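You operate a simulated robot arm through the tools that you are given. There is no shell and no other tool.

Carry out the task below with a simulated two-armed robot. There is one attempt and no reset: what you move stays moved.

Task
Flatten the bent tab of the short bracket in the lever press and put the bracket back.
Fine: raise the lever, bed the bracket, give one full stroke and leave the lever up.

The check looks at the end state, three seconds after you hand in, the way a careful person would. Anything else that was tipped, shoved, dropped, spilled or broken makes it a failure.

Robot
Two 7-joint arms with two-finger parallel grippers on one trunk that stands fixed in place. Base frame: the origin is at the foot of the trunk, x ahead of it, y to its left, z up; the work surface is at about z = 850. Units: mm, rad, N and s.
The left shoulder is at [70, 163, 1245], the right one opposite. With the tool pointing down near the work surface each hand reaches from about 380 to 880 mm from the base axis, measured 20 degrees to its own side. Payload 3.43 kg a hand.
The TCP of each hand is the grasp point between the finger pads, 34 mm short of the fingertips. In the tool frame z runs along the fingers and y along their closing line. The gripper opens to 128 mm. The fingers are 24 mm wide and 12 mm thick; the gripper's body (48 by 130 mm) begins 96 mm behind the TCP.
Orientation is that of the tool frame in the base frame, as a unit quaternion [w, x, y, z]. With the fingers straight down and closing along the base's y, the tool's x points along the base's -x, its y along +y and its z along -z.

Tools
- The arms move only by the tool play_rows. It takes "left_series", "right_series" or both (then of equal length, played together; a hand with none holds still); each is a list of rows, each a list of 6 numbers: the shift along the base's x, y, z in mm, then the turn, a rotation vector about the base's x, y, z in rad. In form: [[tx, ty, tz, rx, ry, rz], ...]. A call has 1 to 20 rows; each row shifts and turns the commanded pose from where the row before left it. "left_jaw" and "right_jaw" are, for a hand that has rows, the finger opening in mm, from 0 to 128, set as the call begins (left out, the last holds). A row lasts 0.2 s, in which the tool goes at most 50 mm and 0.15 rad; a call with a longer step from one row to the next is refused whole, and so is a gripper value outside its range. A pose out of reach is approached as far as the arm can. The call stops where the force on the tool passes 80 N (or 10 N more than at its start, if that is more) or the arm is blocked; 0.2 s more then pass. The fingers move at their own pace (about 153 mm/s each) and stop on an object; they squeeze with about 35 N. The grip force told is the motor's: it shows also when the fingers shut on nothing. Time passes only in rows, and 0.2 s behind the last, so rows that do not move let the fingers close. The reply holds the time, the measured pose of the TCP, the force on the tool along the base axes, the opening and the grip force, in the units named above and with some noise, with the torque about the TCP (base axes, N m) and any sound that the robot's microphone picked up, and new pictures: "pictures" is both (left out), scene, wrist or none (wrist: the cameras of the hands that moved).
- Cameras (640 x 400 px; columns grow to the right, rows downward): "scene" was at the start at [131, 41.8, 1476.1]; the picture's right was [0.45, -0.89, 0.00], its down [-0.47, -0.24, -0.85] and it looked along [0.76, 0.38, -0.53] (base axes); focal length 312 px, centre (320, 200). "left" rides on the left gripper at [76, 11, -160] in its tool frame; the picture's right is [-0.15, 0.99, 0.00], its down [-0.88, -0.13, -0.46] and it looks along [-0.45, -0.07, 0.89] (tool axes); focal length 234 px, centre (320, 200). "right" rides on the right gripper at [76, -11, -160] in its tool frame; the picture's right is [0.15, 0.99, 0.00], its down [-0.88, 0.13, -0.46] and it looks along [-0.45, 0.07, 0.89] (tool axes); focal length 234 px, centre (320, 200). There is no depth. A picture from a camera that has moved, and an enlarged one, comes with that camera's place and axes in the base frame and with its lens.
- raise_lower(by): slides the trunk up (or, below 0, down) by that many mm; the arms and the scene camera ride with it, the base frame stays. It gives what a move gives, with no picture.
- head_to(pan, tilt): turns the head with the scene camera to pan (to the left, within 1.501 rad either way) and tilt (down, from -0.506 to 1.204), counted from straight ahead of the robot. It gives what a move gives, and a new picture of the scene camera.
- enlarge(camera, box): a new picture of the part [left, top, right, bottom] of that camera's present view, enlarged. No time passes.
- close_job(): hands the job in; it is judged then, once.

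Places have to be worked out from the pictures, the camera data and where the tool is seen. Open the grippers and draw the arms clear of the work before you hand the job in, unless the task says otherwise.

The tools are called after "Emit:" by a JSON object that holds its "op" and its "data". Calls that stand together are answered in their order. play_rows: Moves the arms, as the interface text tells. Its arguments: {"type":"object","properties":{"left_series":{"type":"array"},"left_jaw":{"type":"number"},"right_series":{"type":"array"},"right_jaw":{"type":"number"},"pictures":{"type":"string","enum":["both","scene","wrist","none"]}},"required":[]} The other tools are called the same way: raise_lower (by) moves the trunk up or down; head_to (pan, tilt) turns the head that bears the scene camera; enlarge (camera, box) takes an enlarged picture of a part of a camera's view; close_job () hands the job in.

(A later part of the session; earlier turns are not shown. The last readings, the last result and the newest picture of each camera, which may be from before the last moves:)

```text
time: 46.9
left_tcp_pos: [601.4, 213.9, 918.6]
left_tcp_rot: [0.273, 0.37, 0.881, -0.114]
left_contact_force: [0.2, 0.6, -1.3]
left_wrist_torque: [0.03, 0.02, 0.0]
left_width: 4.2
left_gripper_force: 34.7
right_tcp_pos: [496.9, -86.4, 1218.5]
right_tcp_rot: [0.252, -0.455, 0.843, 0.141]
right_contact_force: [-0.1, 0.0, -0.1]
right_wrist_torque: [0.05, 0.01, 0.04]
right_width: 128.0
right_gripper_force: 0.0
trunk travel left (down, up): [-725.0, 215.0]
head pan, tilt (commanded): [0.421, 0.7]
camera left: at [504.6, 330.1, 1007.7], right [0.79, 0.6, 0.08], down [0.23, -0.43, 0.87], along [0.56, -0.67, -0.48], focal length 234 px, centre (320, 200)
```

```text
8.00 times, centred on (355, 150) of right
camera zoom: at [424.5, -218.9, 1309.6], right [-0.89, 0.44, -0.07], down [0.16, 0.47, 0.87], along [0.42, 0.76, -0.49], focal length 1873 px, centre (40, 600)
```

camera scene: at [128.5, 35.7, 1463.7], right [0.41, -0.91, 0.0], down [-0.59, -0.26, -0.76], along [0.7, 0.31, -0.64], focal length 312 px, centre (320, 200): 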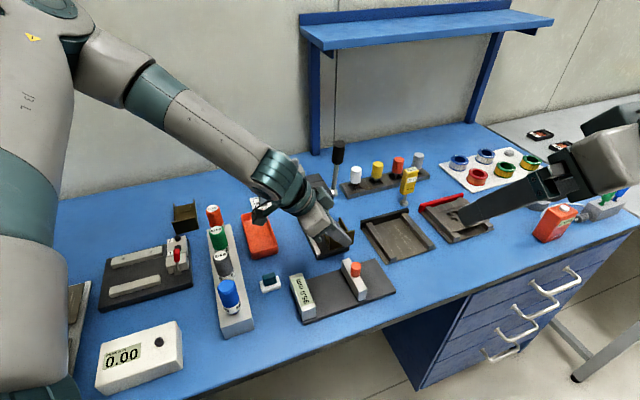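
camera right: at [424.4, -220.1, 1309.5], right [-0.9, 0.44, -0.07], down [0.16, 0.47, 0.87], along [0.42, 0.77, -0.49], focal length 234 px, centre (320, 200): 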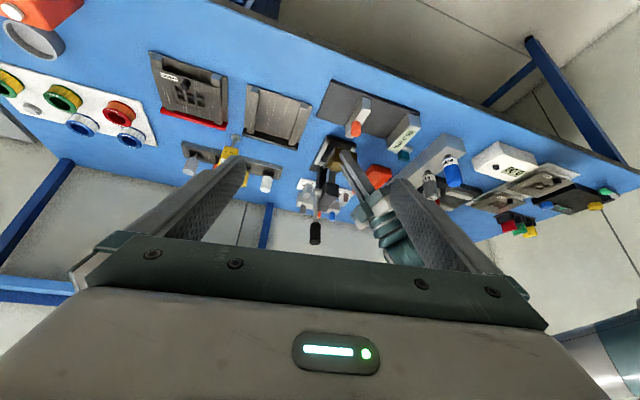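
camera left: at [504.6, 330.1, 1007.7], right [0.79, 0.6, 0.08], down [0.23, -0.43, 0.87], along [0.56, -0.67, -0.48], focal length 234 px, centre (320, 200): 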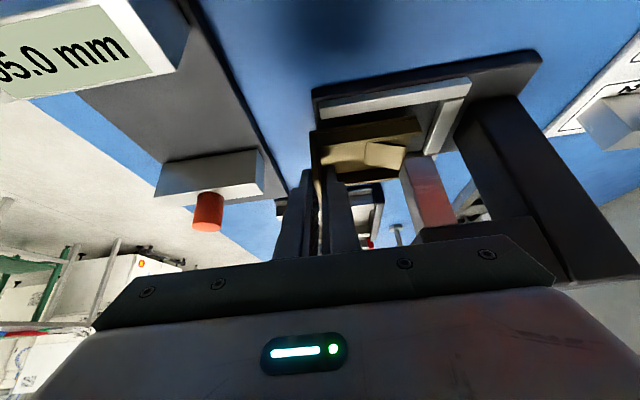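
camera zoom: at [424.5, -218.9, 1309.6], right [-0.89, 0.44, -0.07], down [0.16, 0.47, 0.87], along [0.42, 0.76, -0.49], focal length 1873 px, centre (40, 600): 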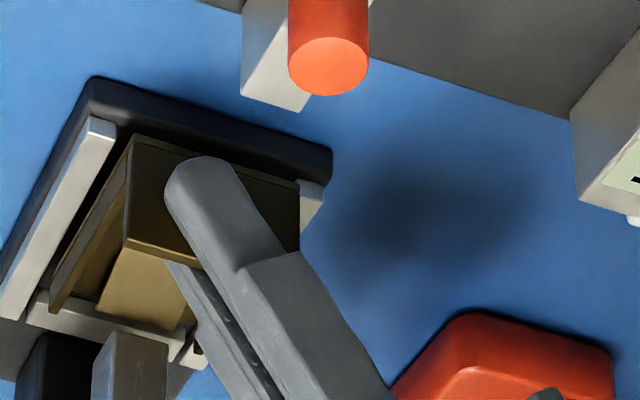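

Sideways gaps look about 4 mm on the left and 3 mm on the right — fine, with a 0.5 mm trim. I slide in another 21 mm, staying above the rails.

Emit:
{"op": "play_rows", "data": {"left_series": [[3.4, 4.0, 0, 0, 0, 0], [4.2, 4.1, 0, 0, 0, 0], [4.0, 3.9, 0, 0, 0, 0], [3.0, 3.0, 0, 0, 0, 0], [0, 0, 0, 0, 0, 0]], "pictures": "wrist"}}

Emit:
{"op": "enlarge", "data": {"camera": "left", "box": [295, 70, 435, 190]}}

Emit:
{"op": "enlarge", "data": {"camera": "right", "box": [315, 120, 385, 180]}}

```text
time: 48.1
left_tcp_pos: [617.6, 228.2, 918.2]
left_tcp_rot: [0.273, 0.371, 0.88, -0.115]
left_contact_force: [-0.8, -0.3, -1.7]
left_wrist_torque: [-0.01, 0.03, 0.05]
left_width: 4.4
left_gripper_force: 35.0
right_tcp_pos: [498.2, -85.8, 1217.8]
right_tcp_rot: [0.252, -0.454, 0.843, 0.141]
right_contact_force: [0.6, -0.2, -1.0]
right_wrist_torque: [-0.01, 0.03, -0.03]
right_width: 127.9
right_gripper_force: 0.1
trunk travel left (down, up): [-725.0, 215.0]
head pan, tilt (commanded): [0.421, 0.7]
camera left: at [519.6, 344.8, 1007.6], right [0.79, 0.6, 0.08], down [0.23, -0.43, 0.87], along [0.56, -0.67, -0.48], focal length 234 px, centre (320, 200)
```

left: 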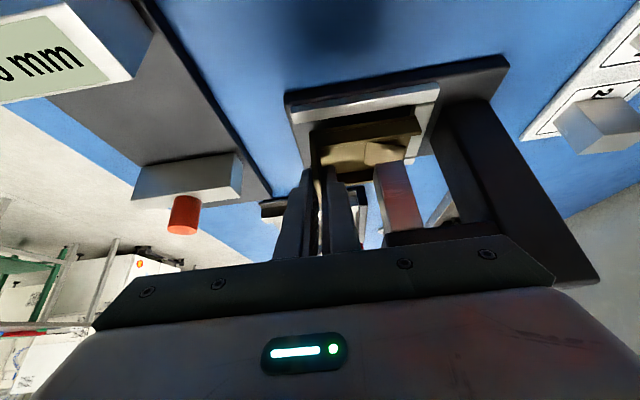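

```text
3.33 times, centred on (365, 130) of left
camera zoom: at [519.6, 344.8, 1007.6], right [0.79, 0.6, 0.08], down [0.23, -0.43, 0.87], along [0.56, -0.67, -0.48], focal length 781 px, centre (170, 433)
```

zoom: 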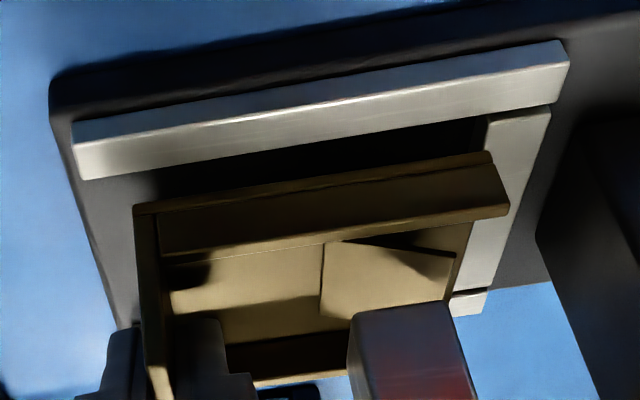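

```text
6.67 times, centred on (350, 150) of right
camera zoom: at [424.5, -218.9, 1309.6], right [-0.89, 0.44, -0.07], down [0.16, 0.47, 0.87], along [0.42, 0.76, -0.49], focal length 1561 px, centre (120, 533)
```

zoom: 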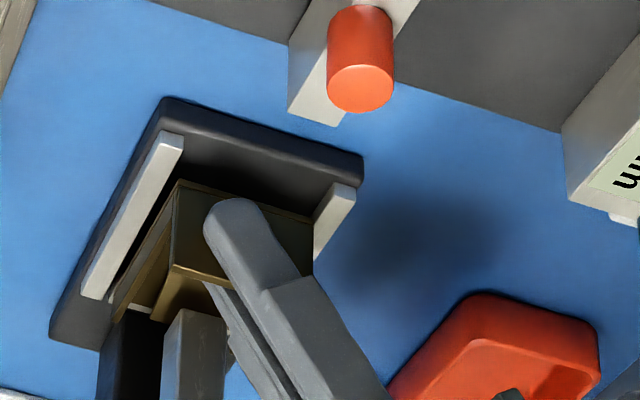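

The bracket is 4–5 mm short of the stop and about 1.2 mm right of centre (both cameras agree). I trim left 1.2 mm and lower 10 mm, watching forces.

Emit:
{"op": "play_rows", "data": {"left_series": [[-0.8, 0.9, 0, 0, 0, 0], [0, 0, -4, 0, 0, 0], [0, 0, -3, 0, 0, 0], [0, 0, -3, 0, 0, 0], [0, 0, 0, 0, 0, 0]], "pictures": "wrist"}}

Emit:
{"op": "enlarge", "data": {"camera": "left", "box": [295, 70, 435, 190]}}

Emit:
{"op": "enlarge", "data": {"camera": "right", "box": [315, 120, 385, 180]}}

```text
time: 49.3
left_tcp_pos: [615.7, 229.0, 908.1]
left_tcp_rot: [0.272, 0.371, 0.88, -0.114]
left_contact_force: [-0.4, 0.1, -1.3]
left_wrist_torque: [0.0, -0.02, 0.01]
left_width: 4.6
left_gripper_force: 34.5
right_tcp_pos: [498.1, -86.5, 1218.2]
right_tcp_rot: [0.251, -0.454, 0.843, 0.141]
right_contact_force: [-0.7, 0.5, 0.1]
right_wrist_torque: [0.01, 0.01, -0.02]
right_width: 127.8
right_gripper_force: 0.0
trunk travel left (down, up): [-725.0, 215.0]
head pan, tilt (commanded): [0.421, 0.7]
camera left: at [518.1, 345.6, 997.0], right [0.79, 0.6, 0.08], down [0.23, -0.43, 0.87], along [0.56, -0.67, -0.48], focal length 234 px, centre (320, 200)
```

left: 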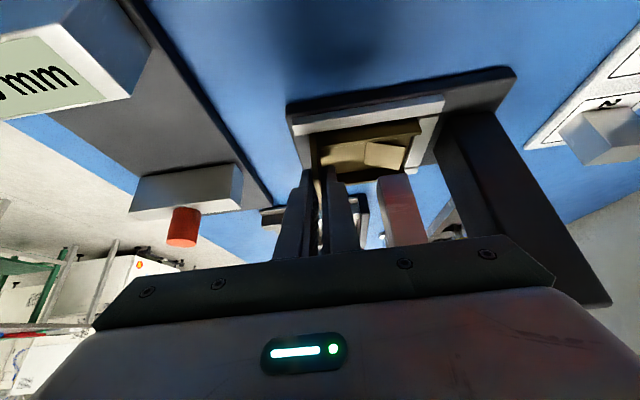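

```text
3.33 times, centred on (365, 130) of left
camera zoom: at [518.1, 345.6, 997.0], right [0.79, 0.6, 0.08], down [0.23, -0.43, 0.87], along [0.56, -0.67, -0.48], focal length 781 px, centre (170, 433)
```

zoom: 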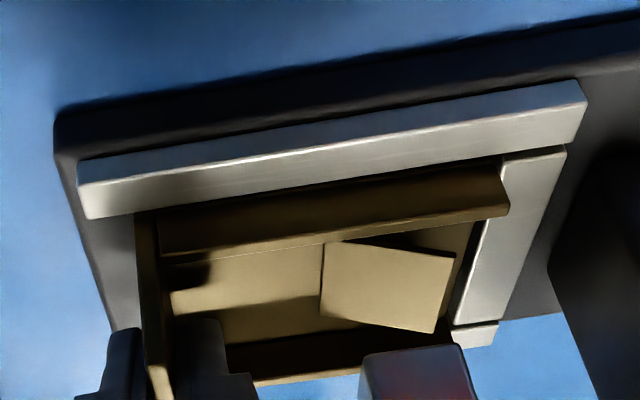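

```text
6.67 times, centred on (350, 150) of right
camera zoom: at [424.6, -219.0, 1309.5], right [-0.89, 0.44, -0.07], down [0.16, 0.47, 0.87], along [0.42, 0.76, -0.49], focal length 1561 px, centre (120, 533)
```

zoom: 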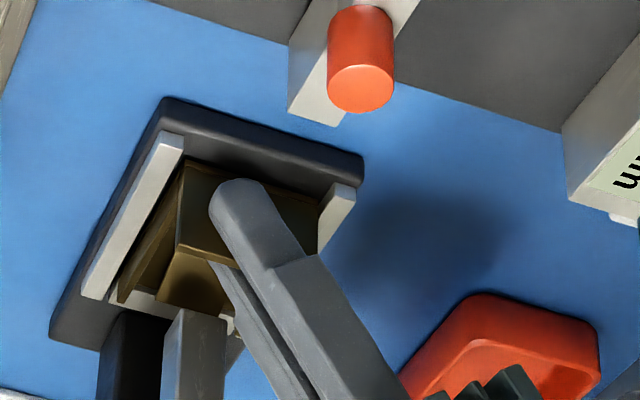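

The bracket has dropped between the rails with no contact force. I lower in 1.5 mm steps until it touches the bed.

Emit:
{"op": "play_rows", "data": {"left_series": [[0, 0, -1.5, 0, 0, 0], [0, 0, -1.0, 0, 0, 0], [0, 0, 0, 0, 0, 0]], "pictures": "none"}}

Emit:
{"op": "play_rows", "data": {"left_series": [[0, 0, -1.0, 0, 0, 0], [0, 0, 0, 0, 0, 0]], "pictures": "none"}}

```text
time: 50.1
left_tcp_pos: [616.1, 229.9, 906.7]
left_tcp_rot: [0.273, 0.371, 0.88, -0.114]
left_contact_force: [0.2, 0.1, -0.9]
left_wrist_torque: [0.01, 0.08, -0.02]
left_width: 4.3
left_gripper_force: 35.3
right_tcp_pos: [497.8, -85.5, 1217.9]
right_tcp_rot: [0.253, -0.454, 0.843, 0.141]
right_contact_force: [0.5, -0.4, -1.1]
right_wrist_torque: [0.03, 0.03, 0.0]
right_width: 128.1
right_gripper_force: 0.1
trunk travel left (down, up): [-725.0, 215.0]
head pan, tilt (commanded): [0.421, 0.7]
```

```text
time: 50.7
left_tcp_pos: [615.9, 229.7, 907.0]
left_tcp_rot: [0.273, 0.371, 0.88, -0.114]
left_contact_force: [-0.2, -0.3, 0.7]
left_wrist_torque: [-0.07, 0.0, -0.02]
left_width: 4.5
left_gripper_force: 34.9
right_tcp_pos: [497.4, -86.1, 1218.3]
right_tcp_rot: [0.252, -0.455, 0.843, 0.14]
right_contact_force: [0.4, 0.4, -0.1]
right_wrist_torque: [-0.02, -0.01, 0.02]
right_width: 127.8
right_gripper_force: 0.0
trunk travel left (down, up): [-725.0, 215.0]
head pan, tilt (commanded): [0.421, 0.7]
```

Readings hover near 907 with the weight apparently coming off; I take one more small step and look.

Emit:
{"op": "play_rows", "data": {"left_series": [[0, 0, -1.0, 0, 0, 0], [0, 0, 0, 0, 0, 0]], "pictures": "wrist"}}

Emit:
{"op": "enlarge", "data": {"camera": "left", "box": [295, 70, 435, 190]}}

Emit:
{"op": "enlarge", "data": {"camera": "right", "box": [315, 120, 385, 180]}}

```text
time: 51.3
left_tcp_pos: [615.8, 230.2, 905.8]
left_tcp_rot: [0.274, 0.371, 0.88, -0.115]
left_contact_force: [-1.1, 2.5, 8.7]
left_wrist_torque: [0.04, 0.01, -0.01]
left_width: 4.5
left_gripper_force: 34.5
right_tcp_pos: [496.6, -86.6, 1218.2]
right_tcp_rot: [0.253, -0.454, 0.842, 0.141]
right_contact_force: [0.3, 0.0, -0.3]
right_wrist_torque: [-0.03, -0.01, -0.02]
right_width: 127.9
right_gripper_force: 0.1
trunk travel left (down, up): [-725.0, 215.0]
head pan, tilt (commanded): [0.421, 0.7]
camera left: at [517.9, 345.7, 994.4], right [0.79, 0.6, 0.08], down [0.23, -0.43, 0.87], along [0.56, -0.67, -0.48], focal length 234 px, centre (320, 200)
```

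left: 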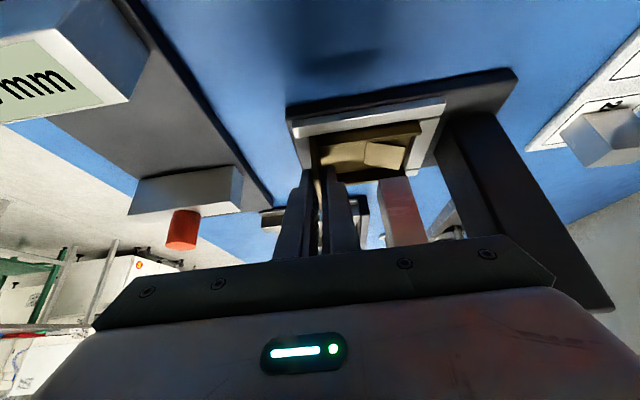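

```text
3.33 times, centred on (365, 130) of left
camera zoom: at [517.9, 345.7, 994.4], right [0.79, 0.6, 0.08], down [0.23, -0.43, 0.87], along [0.56, -0.67, -0.48], focal length 781 px, centre (170, 433)
```

zoom: 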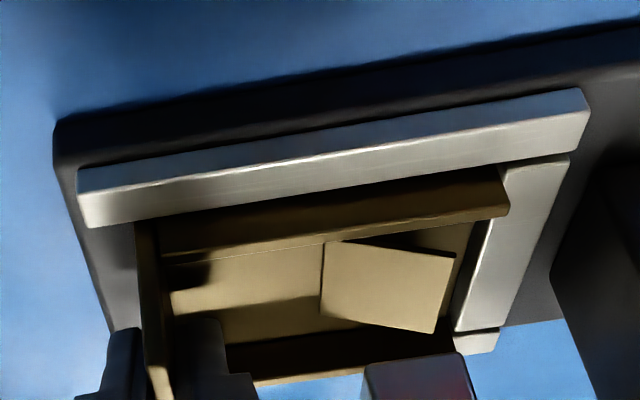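

```text
6.67 times, centred on (350, 150) of right
camera zoom: at [423.6, -218.7, 1310.0], right [-0.89, 0.44, -0.07], down [0.16, 0.47, 0.87], along [0.42, 0.76, -0.49], focal length 1561 px, centre (120, 533)
```

zoom: 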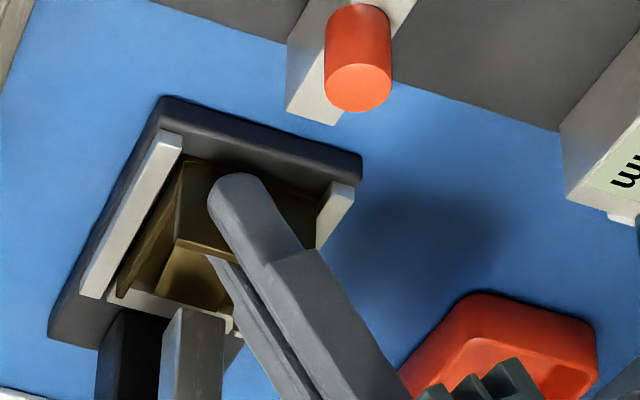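

Contact with the bed: about 9 N upward at z≈906. I ease up half a millimetre and slide 3 mm toward the stop.

Emit:
{"op": "play_rows", "data": {"left_series": [[0, 0, 0.6, 0, 0, 0], [0.72, 0.7, 0, 0, 0, 0], [0.72, 0.7, 0, 0, 0, 0], [0.72, 0.7, 0, 0, 0, 0], [0, 0, 0, 0, 0, 0]], "pictures": "none"}}

Emit:
{"op": "play_rows", "data": {"left_series": [[0.72, 0.7, 0, 0, 0, 0], [0, 0, 0, 0, 0, 0]], "pictures": "wrist"}}

Emit:
{"op": "enlarge", "data": {"camera": "left", "box": [295, 70, 435, 190]}}

```text
time: 52.5
left_tcp_pos: [615.7, 229.1, 907.2]
left_tcp_rot: [0.272, 0.372, 0.88, -0.115]
left_contact_force: [-6.3, -9.7, 3.1]
left_wrist_torque: [-0.28, -0.12, 0.03]
left_width: 4.4
left_gripper_force: 35.0
right_tcp_pos: [496.3, -87.6, 1219.2]
right_tcp_rot: [0.252, -0.454, 0.843, 0.141]
right_contact_force: [0.4, 0.5, -0.2]
right_wrist_torque: [0.03, 0.04, -0.02]
right_width: 127.9
right_gripper_force: 0.1
trunk travel left (down, up): [-725.0, 215.0]
head pan, tilt (commanded): [0.421, 0.7]
```

```text
time: 53.1
left_tcp_pos: [615.4, 228.6, 906.2]
left_tcp_rot: [0.273, 0.372, 0.88, -0.115]
left_contact_force: [-9.8, -17.4, 1.4]
left_wrist_torque: [-0.58, 0.14, 0.0]
left_width: 4.4
left_gripper_force: 34.9
right_tcp_pos: [496.8, -88.6, 1217.6]
right_tcp_rot: [0.254, -0.453, 0.843, 0.142]
right_contact_force: [0.4, 0.0, 0.4]
right_wrist_torque: [-0.01, -0.04, 0.0]
right_width: 127.9
right_gripper_force: 0.0
trunk travel left (down, up): [-725.0, 215.0]
head pan, tilt (commanded): [0.421, 0.7]
camera left: at [519.6, 346.7, 995.1], right [0.79, 0.6, 0.08], down [0.23, -0.43, 0.87], along [0.56, -0.67, -0.48], focal length 234 px, centre (320, 200)
```

left: 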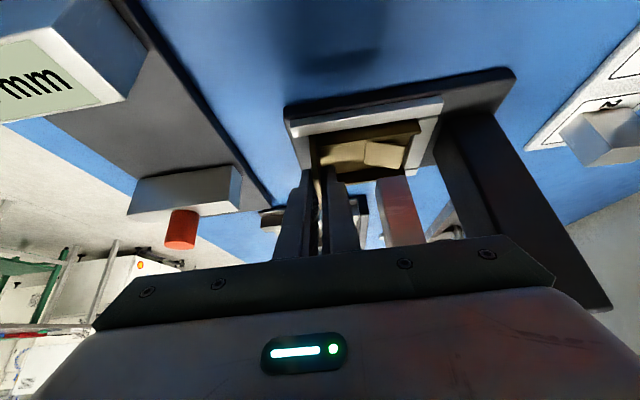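

```text
3.33 times, centred on (365, 130) of left
camera zoom: at [519.6, 346.7, 995.1], right [0.79, 0.6, 0.08], down [0.23, -0.43, 0.87], along [0.56, -0.67, -0.48], focal length 781 px, centre (170, 433)
```

zoom: 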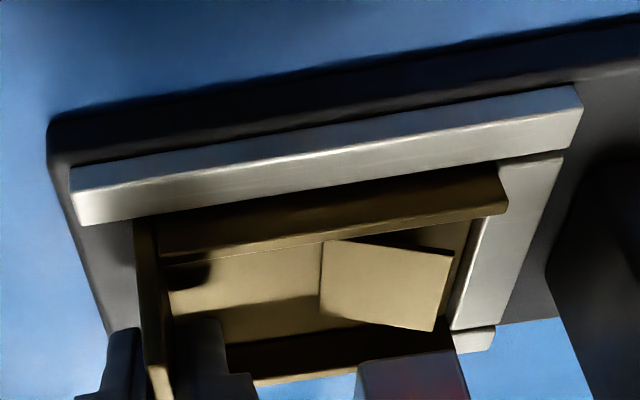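

The force along the sliding direction has risen to ~19 N without motion: the bracket's rear is against the stop (its face is at h≈678.5). I relax the push to a light touch before releasing.

Emit:
{"op": "play_rows", "data": {"left_series": [[-1.2, -1.2, 0, 0, 0, 0], [-0.8, -0.8, 0, 0, 0, 0], [0, 0, 0, 0, 0, 0]], "pictures": "none"}}

```text
time: 53.9
left_tcp_pos: [616.2, 228.9, 906.4]
left_tcp_rot: [0.273, 0.371, 0.88, -0.114]
left_contact_force: [-3.2, -9.2, 4.3]
left_wrist_torque: [-0.32, -0.04, -0.08]
left_width: 4.4
left_gripper_force: 35.3
right_tcp_pos: [497.5, -87.4, 1218.3]
right_tcp_rot: [0.252, -0.454, 0.843, 0.141]
right_contact_force: [-0.6, 0.6, 0.1]
right_wrist_torque: [-0.01, 0.0, 0.0]
right_width: 128.1
right_gripper_force: 0.0
trunk travel left (down, up): [-725.0, 215.0]
head pan, tilt (commanded): [0.421, 0.7]
```

Light contact remains (~9 N). I back off one more millimetre and open the jaws to 30 mm (inner finger stays short of the ram).

Emit:
{"op": "play_rows", "data": {"left_series": [[-0.2, -1.3, 0, 0, 0, 0], [0, 0, 0, 0, 0, 0]], "pictures": "none"}}

Emit:
{"op": "play_rows", "data": {"left_series": [[0, 0, 0, 0, 0, 0], [0, 0, 0, 0, 0, 0]], "left_jaw": 30, "pictures": "wrist"}}

Emit:
{"op": "enlarge", "data": {"camera": "left", "box": [275, 70, 435, 210]}}

Emit:
{"op": "enlarge", "data": {"camera": "right", "box": [315, 120, 385, 180]}}

```text
time: 54.5
left_tcp_pos: [614.9, 229.2, 905.4]
left_tcp_rot: [0.274, 0.37, 0.881, -0.113]
left_contact_force: [3.6, 0.0, 11.0]
left_wrist_torque: [-0.01, -0.12, 0.05]
left_width: 4.2
left_gripper_force: 35.3
right_tcp_pos: [496.5, -86.3, 1219.8]
right_tcp_rot: [0.252, -0.454, 0.843, 0.141]
right_contact_force: [0.2, 0.2, 0.1]
right_wrist_torque: [-0.04, 0.0, 0.03]
right_width: 127.8
right_gripper_force: 0.1
trunk travel left (down, up): [-725.0, 215.0]
head pan, tilt (commanded): [0.421, 0.7]
```

```text
time: 55.1
left_tcp_pos: [616.8, 228.5, 904.8]
left_tcp_rot: [0.273, 0.371, 0.88, -0.114]
left_contact_force: [-0.2, 0.3, 1.5]
left_wrist_torque: [0.03, 0.02, -0.01]
left_width: 30.0
left_gripper_force: 0.2
right_tcp_pos: [497.1, -85.6, 1218.0]
right_tcp_rot: [0.253, -0.454, 0.843, 0.14]
right_contact_force: [0.4, -1.2, -0.3]
right_wrist_torque: [0.01, -0.02, 0.0]
right_width: 127.7
right_gripper_force: 0.1
trunk travel left (down, up): [-725.0, 215.0]
head pan, tilt (commanded): [0.421, 0.7]
camera left: at [517.7, 345.6, 993.3], right [0.79, 0.6, 0.08], down [0.23, -0.43, 0.87], along [0.56, -0.67, -0.48], focal length 234 px, centre (320, 200)
```

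left: 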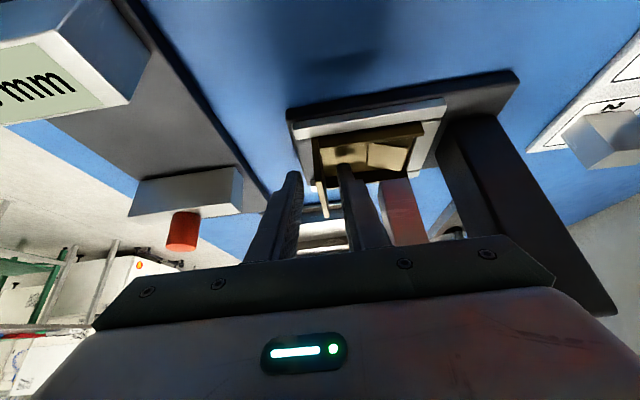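

```text
2.86 times, centred on (355, 140) of left
camera zoom: at [517.7, 345.6, 993.3], right [0.79, 0.6, 0.08], down [0.23, -0.43, 0.87], along [0.56, -0.67, -0.48], focal length 669 px, centre (220, 371)
```

zoom: 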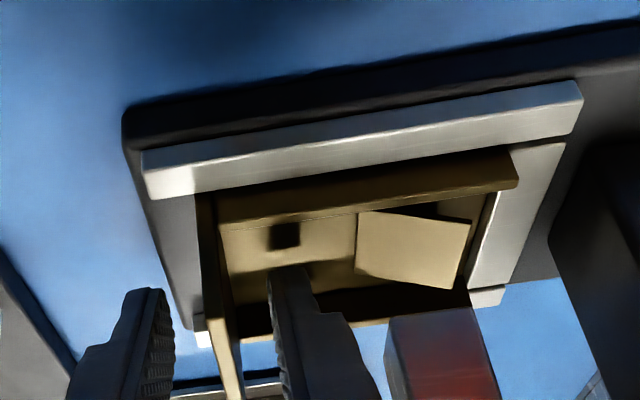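

```text
6.67 times, centred on (350, 150) of right
camera zoom: at [424.3, -219.1, 1309.6], right [-0.89, 0.44, -0.07], down [0.16, 0.47, 0.87], along [0.42, 0.76, -0.49], focal length 1561 px, centre (120, 533)
```

zoom: 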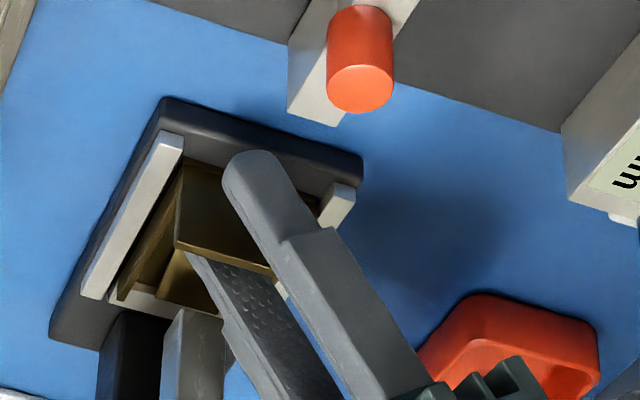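

Released; the bracket stays bedded between rails and against the stop. I withdraw the left hand along its finger axis, then up and away to the left.

Emit:
{"op": "play_rows", "data": {"left_series": [[-4, 4, 8.2, 0, 0, 0], [-8, 8, 16.5, 0, 0, 0], [-10, 10, 20.6, 0, 0, 0], [-10, 10, 20.6, 0, 0, 0], [-10, 10, 20.6, 0, 0, 0], [-20, 20, 20, 0, 0, 0], [-25, 25, 20, 0, 0, 0], [-25, 25, 20, 0, 0, 0], [-25, 25, 20, 0, 0, 0], [-20, 20, 10, 0, 0, 0]], "pictures": "both"}}

Emit:
{"op": "enlarge", "data": {"camera": "scene", "box": [270, 140, 390, 260]}}

Emit:
{"op": "enlarge", "data": {"camera": "right", "box": [300, 115, 390, 190]}}

```text
time: 57.3
left_tcp_pos: [457.4, 386.7, 1081.4]
left_tcp_rot: [0.273, 0.37, 0.88, -0.115]
left_contact_force: [-0.7, -0.3, 0.4]
left_wrist_torque: [0.02, -0.04, 0.0]
left_width: 30.2
left_gripper_force: 0.1
right_tcp_pos: [497.5, -86.2, 1218.8]
right_tcp_rot: [0.253, -0.454, 0.843, 0.141]
right_contact_force: [-0.6, 0.1, -0.1]
right_wrist_torque: [-0.01, 0.0, -0.03]
right_width: 127.9
right_gripper_force: 0.1
trunk travel left (down, up): [-725.0, 215.0]
head pan, tilt (commanded): [0.421, 0.7]
camera scene: at [127.5, 35.9, 1463.8], right [0.41, -0.91, 0.0], down [-0.59, -0.26, -0.77], along [0.7, 0.31, -0.64], focal length 312 px, centre (320, 200)
camera left: at [359.6, 503.7, 1169.6], right [0.79, 0.6, 0.08], down [0.23, -0.43, 0.87], along [0.56, -0.67, -0.48], focal length 234 px, centre (320, 200)
```

scene: 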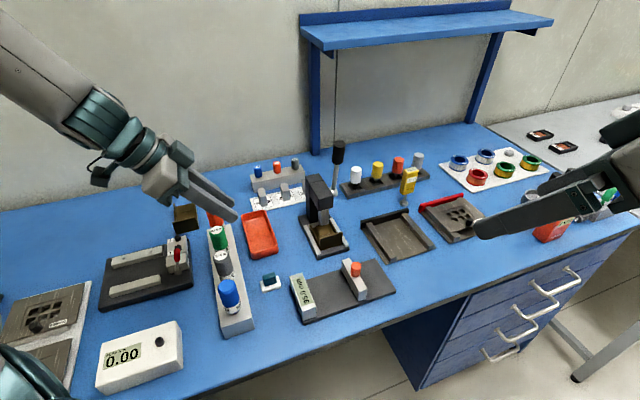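
left: 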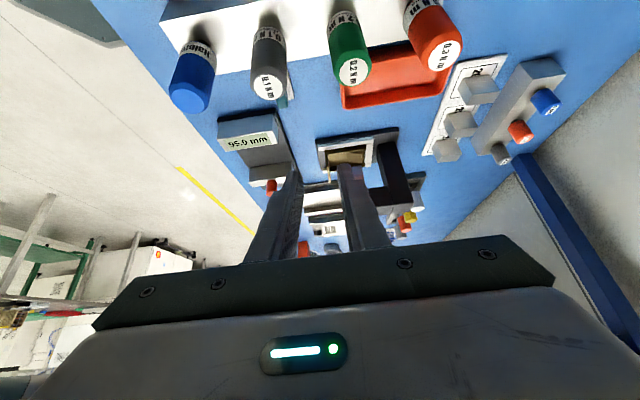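

```text
3.33 times, centred on (330, 200) of scene
camera zoom: at [127.5, 35.9, 1463.8], right [0.41, -0.91, 0.0], down [-0.59, -0.26, -0.77], along [0.7, 0.31, -0.64], focal length 1041 px, centre (287, 200)
```

zoom: 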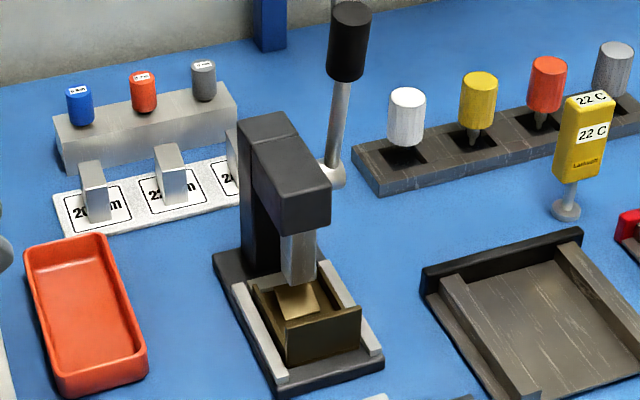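

```text
5.33 times, centred on (345, 152) of right
camera zoom: at [423.4, -218.9, 1310.0], right [-0.89, 0.44, -0.07], down [0.16, 0.47, 0.87], along [0.42, 0.76, -0.49], focal length 1249 px, centre (187, 453)
```

zoom: 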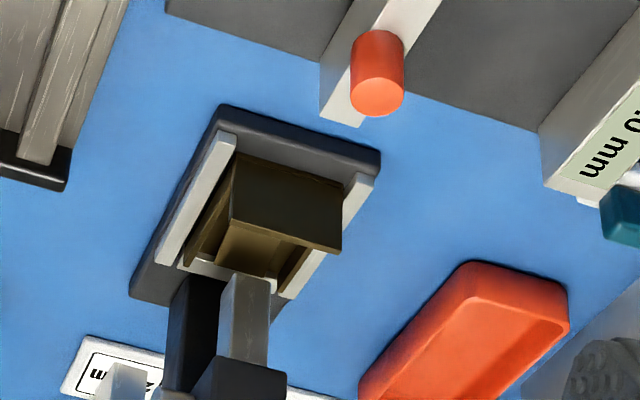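

The bracket sits squarely between the rails against the stop with the tab under the ram. Now I bring the right hand back to the raised lever knob along the path it left by, jaws at 70.

Emit:
{"op": "play_rows", "data": {"right_series": [[16, 30, 0, 0, 0, -0.108], [18, 37, 0, 0, 0, -0.108], [18, 37, 0, 0, 0, 0], [18, 37, 0, 0, 0, 0], [18, 37, 0, 0, 0, 0], [18, 37, 0, 0, 0, 0], [18, 37, 0, 0, 0, 0], [18, 36, 0, 0, 0, 0], [0, 0, 0, 0, 0, 0]], "right_jaw": 70, "pictures": "both"}}

Emit:
{"op": "enlarge", "data": {"camera": "right", "box": [250, 60, 400, 220]}}

```text
time: 59.3
left_tcp_pos: [458.4, 385.5, 1080.9]
left_tcp_rot: [0.273, 0.37, 0.881, -0.114]
left_contact_force: [0.4, -0.3, -0.2]
left_wrist_torque: [0.01, -0.01, 0.01]
left_width: 30.0
left_gripper_force: 0.1
right_tcp_pos: [640.2, 203.5, 1219.5]
right_tcp_rot: [0.266, -0.36, 0.887, 0.112]
right_contact_force: [-0.2, 0.0, -0.7]
right_wrist_torque: [0.02, -0.05, 0.02]
right_width: 69.9
right_gripper_force: 0.1
trunk travel left (down, up): [-725.0, 215.0]
head pan, tilt (commanded): [0.421, 0.7]
camera scene: at [128.6, 34.6, 1463.7], right [0.41, -0.91, 0.0], down [-0.59, -0.26, -0.77], along [0.7, 0.31, -0.64], focal length 312 px, centre (320, 200)
camera right: at [539.1, 88.9, 1310.3], right [-0.78, 0.62, -0.07], down [0.26, 0.42, 0.87], along [0.57, 0.66, -0.49], focal length 234 px, centre (320, 200)
```

scene: 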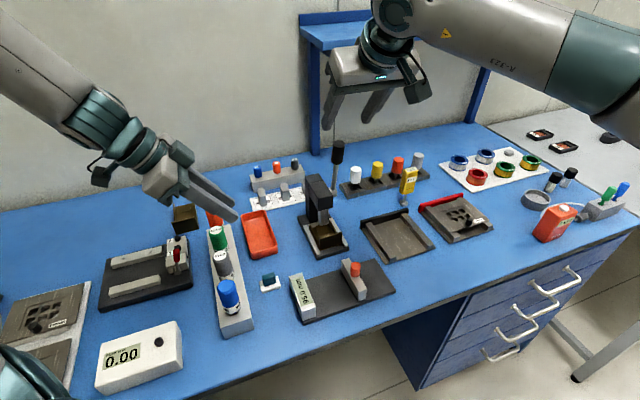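
right: 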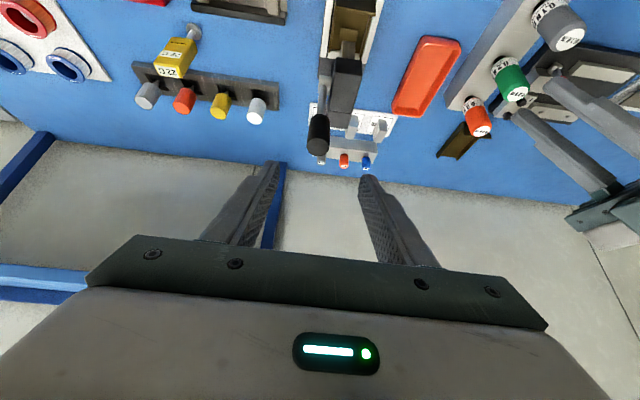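

```text
2.50 times, centred on (325, 140) of right
camera zoom: at [539.1, 88.9, 1310.3], right [-0.78, 0.62, -0.07], down [0.26, 0.42, 0.87], along [0.57, 0.66, -0.49], focal length 585 px, centre (308, 350)
```

zoom: 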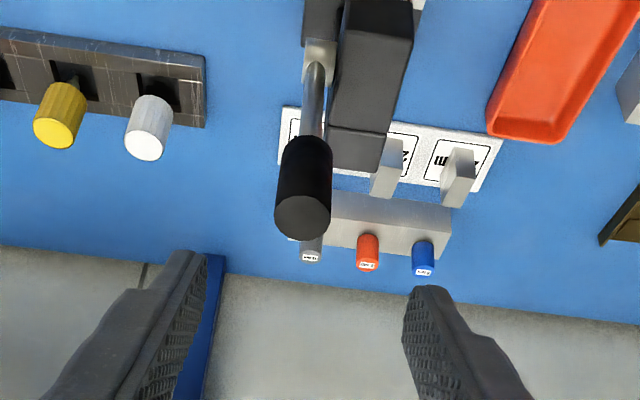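

The knob end now appears at about h≈645, z≈1130 (lever ≈76° up), laterally centred between my fingers. I descend to straddle it with the TCP ~20 mm below its end.

Emit:
{"op": "play_rows", "data": {"right_series": [[9, 8.4, -27, 0, 0, 0], [9, 8.4, -27, 0, 0, 0], [9, 8.4, -27, 0, 0, 0], [9, 8.3, -27.5, 0, 0, 0], [0, 0, 0, 0, 0, 0]], "pictures": "both"}}

Emit:
{"op": "enlarge", "data": {"camera": "right", "box": [250, 90, 400, 220]}}

Emit:
{"op": "enlarge", "data": {"camera": "scene", "box": [280, 80, 400, 220]}}

```text
time: 60.5
left_tcp_pos: [456.9, 386.1, 1079.7]
left_tcp_rot: [0.273, 0.371, 0.88, -0.115]
left_contact_force: [0.1, 0.1, 0.5]
left_wrist_torque: [0.04, -0.02, 0.01]
left_width: 30.0
left_gripper_force: 0.0
right_tcp_pos: [674.7, 239.3, 1110.5]
right_tcp_rot: [0.267, -0.36, 0.887, 0.113]
right_contact_force: [0.4, 0.0, 1.0]
right_wrist_torque: [0.0, -0.01, -0.03]
right_width: 70.2
right_gripper_force: 0.1
trunk travel left (down, up): [-725.0, 215.0]
head pan, tilt (commanded): [0.421, 0.7]
camera scene: at [128.2, 35.4, 1463.8], right [0.41, -0.91, 0.0], down [-0.59, -0.26, -0.77], along [0.7, 0.31, -0.64], focal length 312 px, centre (320, 200)
camera right: at [575.4, 124.6, 1201.7], right [-0.78, 0.62, -0.07], down [0.26, 0.43, 0.87], along [0.57, 0.66, -0.49], focal length 234 px, centre (320, 200)
```

scene: 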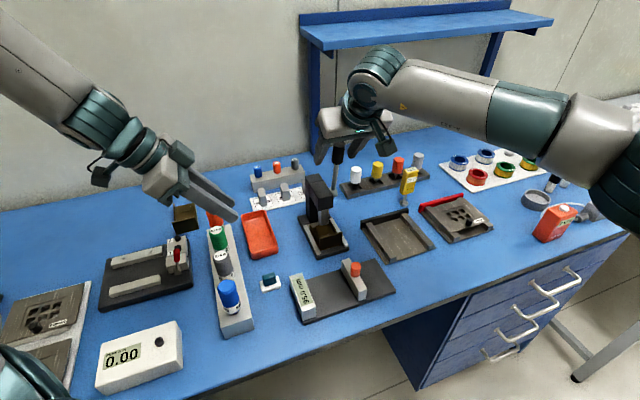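
right: 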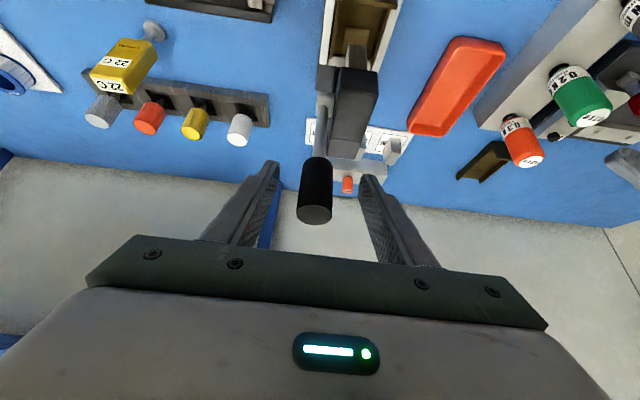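

```text
3.08 times, centred on (325, 155) of right
camera zoom: at [575.4, 124.6, 1201.7], right [-0.78, 0.62, -0.07], down [0.26, 0.43, 0.87], along [0.57, 0.66, -0.49], focal length 720 px, centre (305, 338)
```

zoom: 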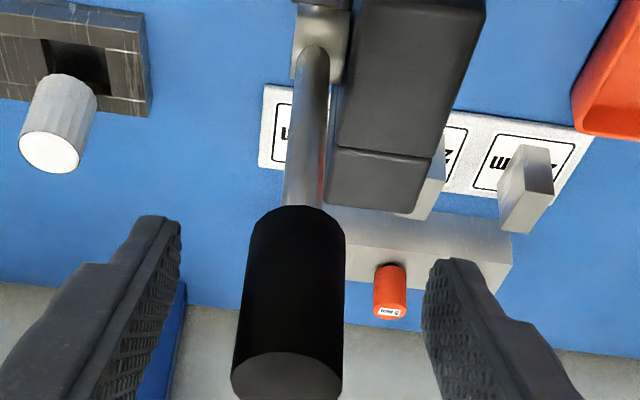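

```text
2.86 times, centred on (340, 150) of scene
camera zoom: at [128.2, 35.4, 1463.8], right [0.41, -0.91, 0.0], down [-0.59, -0.26, -0.77], along [0.7, 0.31, -0.64], focal length 892 px, centre (263, 343)
```

zoom: 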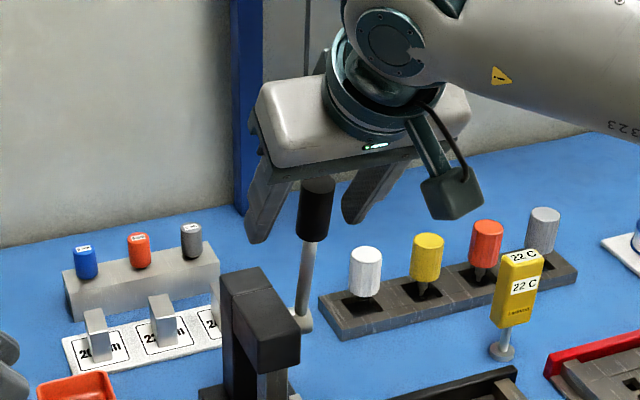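

The knob is about 2.8 mm toward the right finger; I shift and close on it.

Emit:
{"op": "play_rows", "data": {"right_series": [[2, -2, 0, 0, 0, 0], [0, 0, 0, 0, 0, 0]], "pictures": "none"}}

Emit:
{"op": "play_rows", "data": {"right_series": [[0, 0, 0, 0, 0, 0], [0, 0, 0, 0, 0, 0], [0, 0, 0, 0, 0, 0]], "right_jaw": 0, "pictures": "wrist"}}

Emit:
{"op": "enlarge", "data": {"camera": "right", "box": [250, 90, 400, 220]}}

```text
time: 61.1
left_tcp_pos: [458.4, 387.2, 1081.3]
left_tcp_rot: [0.273, 0.37, 0.881, -0.113]
left_contact_force: [-0.2, 0.6, -0.1]
left_wrist_torque: [-0.01, 0.02, -0.01]
left_width: 30.2
left_gripper_force: 0.0
right_tcp_pos: [676.9, 236.9, 1108.5]
right_tcp_rot: [0.265, -0.361, 0.887, 0.112]
right_contact_force: [0.4, -0.7, 0.5]
right_wrist_torque: [-0.02, 0.0, 0.01]
right_width: 70.1
right_gripper_force: 0.1
trunk travel left (down, up): [-725.0, 215.0]
head pan, tilt (commanded): [0.421, 0.7]
```

```text
time: 61.9
left_tcp_pos: [457.8, 386.7, 1079.8]
left_tcp_rot: [0.272, 0.371, 0.88, -0.115]
left_contact_force: [-0.4, -0.1, 0.9]
left_wrist_torque: [0.01, 0.03, 0.02]
left_width: 29.8
left_gripper_force: 0.1
right_tcp_pos: [676.7, 236.2, 1108.7]
right_tcp_rot: [0.266, -0.36, 0.887, 0.112]
right_contact_force: [0.6, 0.2, -0.6]
right_wrist_torque: [-0.91, -0.97, -0.22]
right_width: 25.8
right_gripper_force: 45.3
trunk travel left (down, up): [-725.0, 215.0]
head pan, tilt (commanded): [0.421, 0.7]
camera right: at [577.9, 122.9, 1201.0], right [-0.78, 0.62, -0.07], down [0.26, 0.43, 0.87], along [0.57, 0.66, -0.49], focal length 234 px, centre (320, 200)
```

right: 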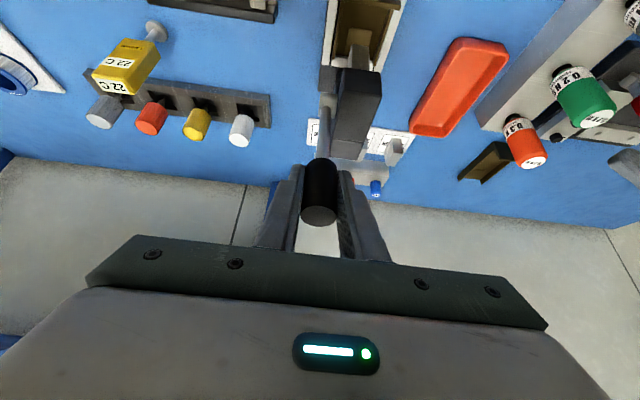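

```text
3.08 times, centred on (325, 155) of right
camera zoom: at [577.9, 122.9, 1201.0], right [-0.78, 0.62, -0.07], down [0.26, 0.43, 0.87], along [0.57, 0.66, -0.49], focal length 720 px, centre (305, 338)
```

zoom: 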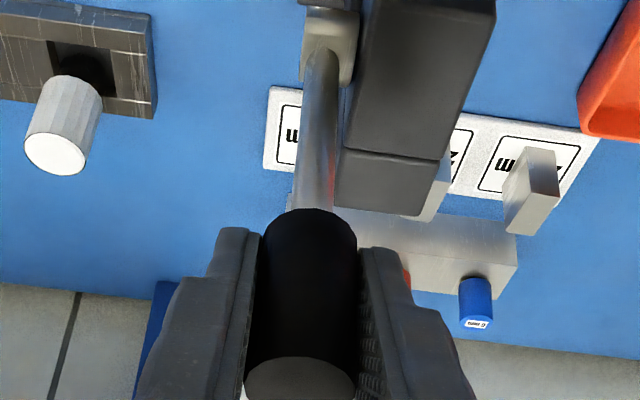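

Good grip (26 mm, hardly any side load). I now start the downstroke along the arc, first part of it, watching forces and the ram.

Emit:
{"op": "play_rows", "data": {"right_series": [[-8.1, -7.9, -3.5, 0, 0, 0], [-7.4, -7.3, -4.1, 0, 0, 0], [-7.2, -7.1, -5.0, 0, 0, 0], [-6.9, -6.7, -5.8, 0, 0, 0]], "pictures": "both"}}

Emit:
{"op": "enlarge", "data": {"camera": "scene", "box": [270, 120, 390, 260]}}

```text
time: 62.9
left_tcp_pos: [457.4, 386.5, 1082.4]
left_tcp_rot: [0.274, 0.372, 0.88, -0.114]
left_contact_force: [-0.1, 0.2, 0.7]
left_wrist_torque: [0.02, 0.0, -0.01]
left_width: 29.6
left_gripper_force: 0.0
right_tcp_pos: [647.1, 205.6, 1092.7]
right_tcp_rot: [0.267, -0.361, 0.886, 0.113]
right_contact_force: [3.4, 1.9, 20.5]
right_wrist_torque: [0.4, -2.02, -0.19]
right_width: 25.7
right_gripper_force: 45.1
trunk travel left (down, up): [-725.0, 215.0]
head pan, tilt (commanded): [0.421, 0.7]
camera scene: at [126.4, 34.9, 1464.1], right [0.41, -0.91, 0.0], down [-0.59, -0.26, -0.77], along [0.7, 0.31, -0.64], focal length 312 px, centre (320, 200)
camera right: at [546.5, 91.4, 1183.2], right [-0.78, 0.62, -0.07], down [0.26, 0.42, 0.87], along [0.57, 0.66, -0.49], focal length 234 px, centre (320, 200)
```

scene: 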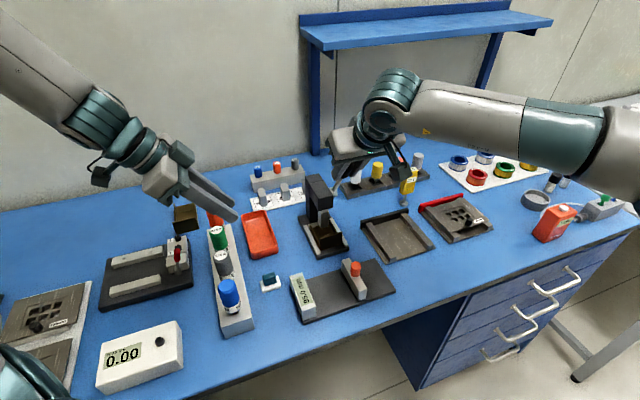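
right: 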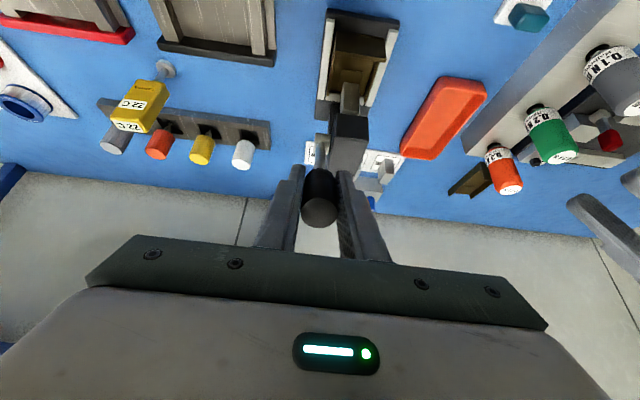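

```text
2.86 times, centred on (330, 190) of scene
camera zoom: at [126.4, 34.9, 1464.1], right [0.41, -0.91, 0.0], down [-0.59, -0.26, -0.77], along [0.7, 0.31, -0.64], focal length 892 px, centre (291, 229)
```

zoom: 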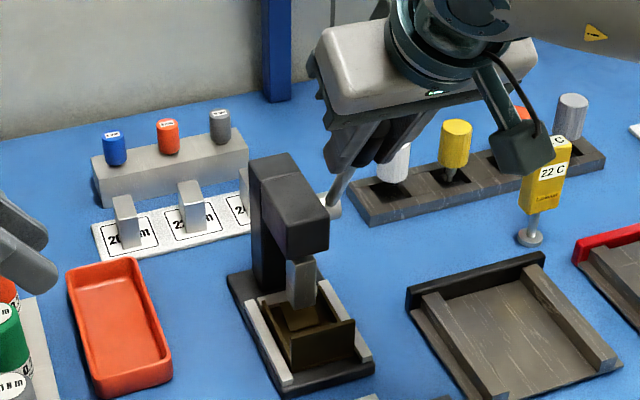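

The lever and ram follow with ~20 N. I continue down the arc.

Emit:
{"op": "play_rows", "data": {"right_series": [[-6.5, -6.4, -6.5, 0, 0, 0], [-6.1, -6.0, -7.3, 0, 0, 0], [-5.7, -5.6, -7.9, 0, 0, 0], [-5.2, -5.1, -8.5, 0, 0, 0]], "pictures": "both"}}

Emit:
{"op": "enlarge", "data": {"camera": "scene", "box": [270, 120, 390, 260]}}

```text
time: 63.9
left_tcp_pos: [455.7, 385.3, 1083.2]
left_tcp_rot: [0.273, 0.372, 0.88, -0.113]
left_contact_force: [-0.4, -0.2, 0.2]
left_wrist_torque: [0.0, 0.0, 0.0]
left_width: 30.2
left_gripper_force: 0.0
right_tcp_pos: [622.2, 181.2, 1061.2]
right_tcp_rot: [0.267, -0.361, 0.886, 0.113]
right_contact_force: [-2.8, -8.3, 23.9]
right_wrist_torque: [2.06, -0.38, 0.69]
right_width: 25.8
right_gripper_force: 44.8
trunk travel left (down, up): [-725.0, 215.0]
head pan, tilt (commanded): [0.421, 0.7]
camera scene: at [125.2, 33.0, 1464.1], right [0.41, -0.91, 0.0], down [-0.59, -0.26, -0.77], along [0.7, 0.31, -0.64], focal length 312 px, centre (320, 200)
camera right: at [522.5, 67.1, 1152.2], right [-0.78, 0.62, -0.07], down [0.26, 0.42, 0.87], along [0.57, 0.66, -0.49], focal length 234 px, centre (320, 200)
```

scene: 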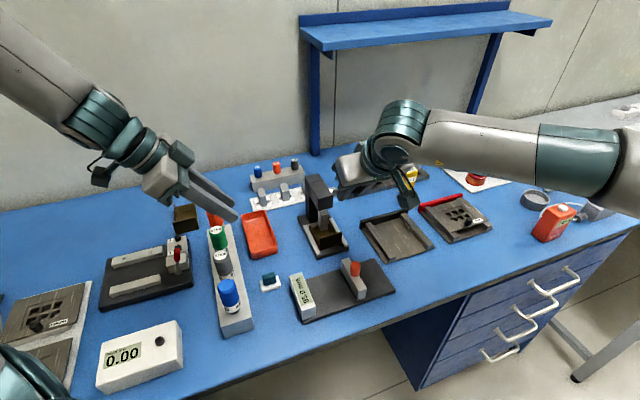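
right: 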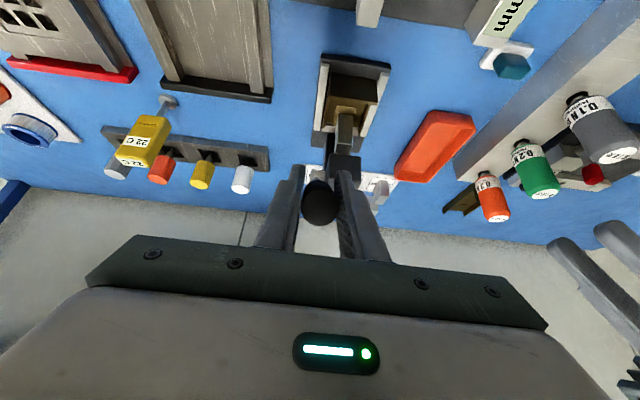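

```text
2.86 times, centred on (330, 190) of scene
camera zoom: at [125.2, 33.0, 1464.1], right [0.41, -0.91, 0.0], down [-0.59, -0.26, -0.77], along [0.7, 0.31, -0.64], focal length 892 px, centre (291, 229)
```

zoom: 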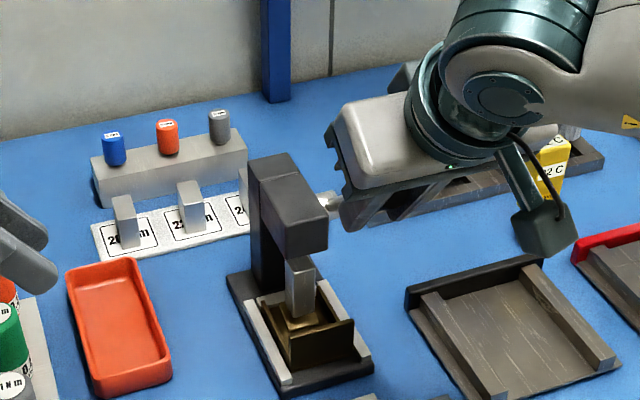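

The ram is nearing the tab; lever ≈38°. I go on another 0.3 rad in slower rows.

Emit:
{"op": "play_rows", "data": {"right_series": [[-3.9, -3.8, -10.4, 0, 0, 0], [-4.1, -4.0, -9.7, 0, 0, 0], [-3.6, -3.5, -10.2, 0, 0, 0], [-3.0, -2.9, -10.5, 0, 0, 0]], "pictures": "both"}}

Emit:
{"op": "enlarge", "data": {"camera": "scene", "box": [270, 120, 390, 260]}}

Emit:
{"op": "enlarge", "data": {"camera": "right", "box": [250, 60, 400, 230]}}

```text
time: 64.9
left_tcp_pos: [455.6, 383.7, 1083.4]
left_tcp_rot: [0.273, 0.372, 0.88, -0.114]
left_contact_force: [-0.3, -0.5, -0.7]
left_wrist_torque: [0.01, 0.0, 0.0]
left_width: 29.9
left_gripper_force: 0.1
right_tcp_pos: [608.0, 166.2, 1020.6]
right_tcp_rot: [0.266, -0.36, 0.887, 0.112]
right_contact_force: [-7.7, -21.5, 19.0]
right_wrist_torque: [1.65, -0.45, 0.84]
right_width: 25.6
right_gripper_force: 44.7
trunk travel left (down, up): [-725.0, 215.0]
head pan, tilt (commanded): [0.421, 0.7]
camera scene: at [124.7, 31.4, 1464.1], right [0.41, -0.91, 0.0], down [-0.59, -0.26, -0.77], along [0.7, 0.31, -0.64], focal length 312 px, centre (320, 200)
camera right: at [507.0, 52.3, 1110.9], right [-0.78, 0.62, -0.07], down [0.26, 0.42, 0.87], along [0.57, 0.66, -0.49], focal length 234 px, centre (320, 200)
```

scene: 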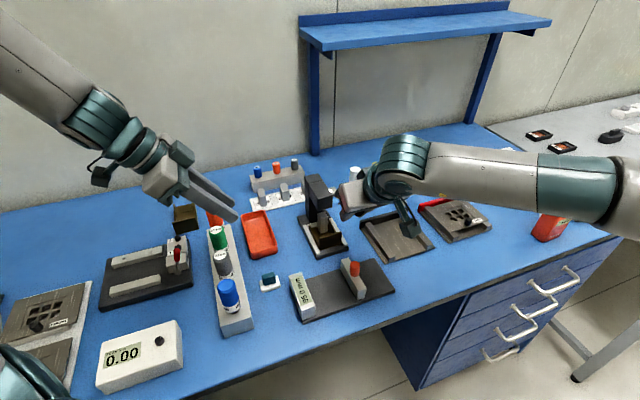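
right: 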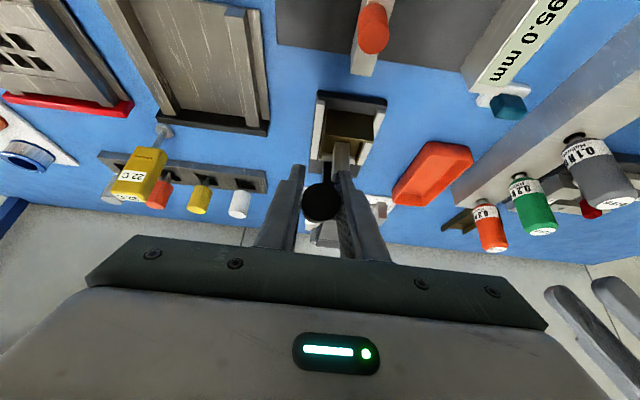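

```text
2.86 times, centred on (330, 190) of scene
camera zoom: at [124.7, 31.4, 1464.1], right [0.41, -0.91, 0.0], down [-0.59, -0.26, -0.77], along [0.7, 0.31, -0.64], focal length 892 px, centre (291, 229)
```

zoom: 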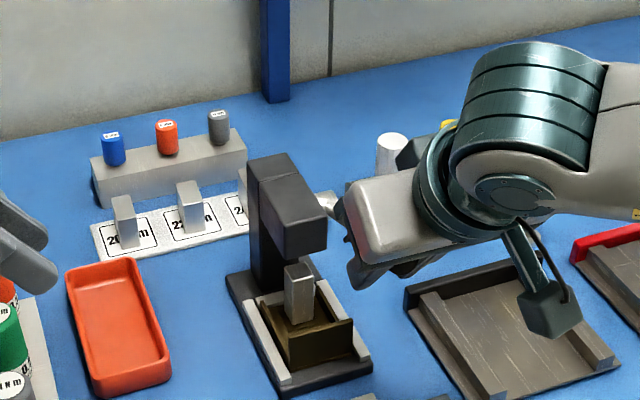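

```text
2.35 times, centred on (325, 145) of right
camera zoom: at [507.0, 52.3, 1110.9], right [-0.78, 0.62, -0.07], down [0.26, 0.42, 0.87], along [0.57, 0.66, -0.49], focal length 551 px, centre (308, 329)
```

zoom: 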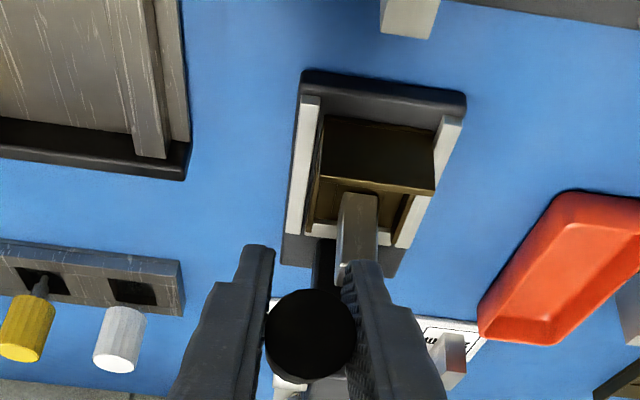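

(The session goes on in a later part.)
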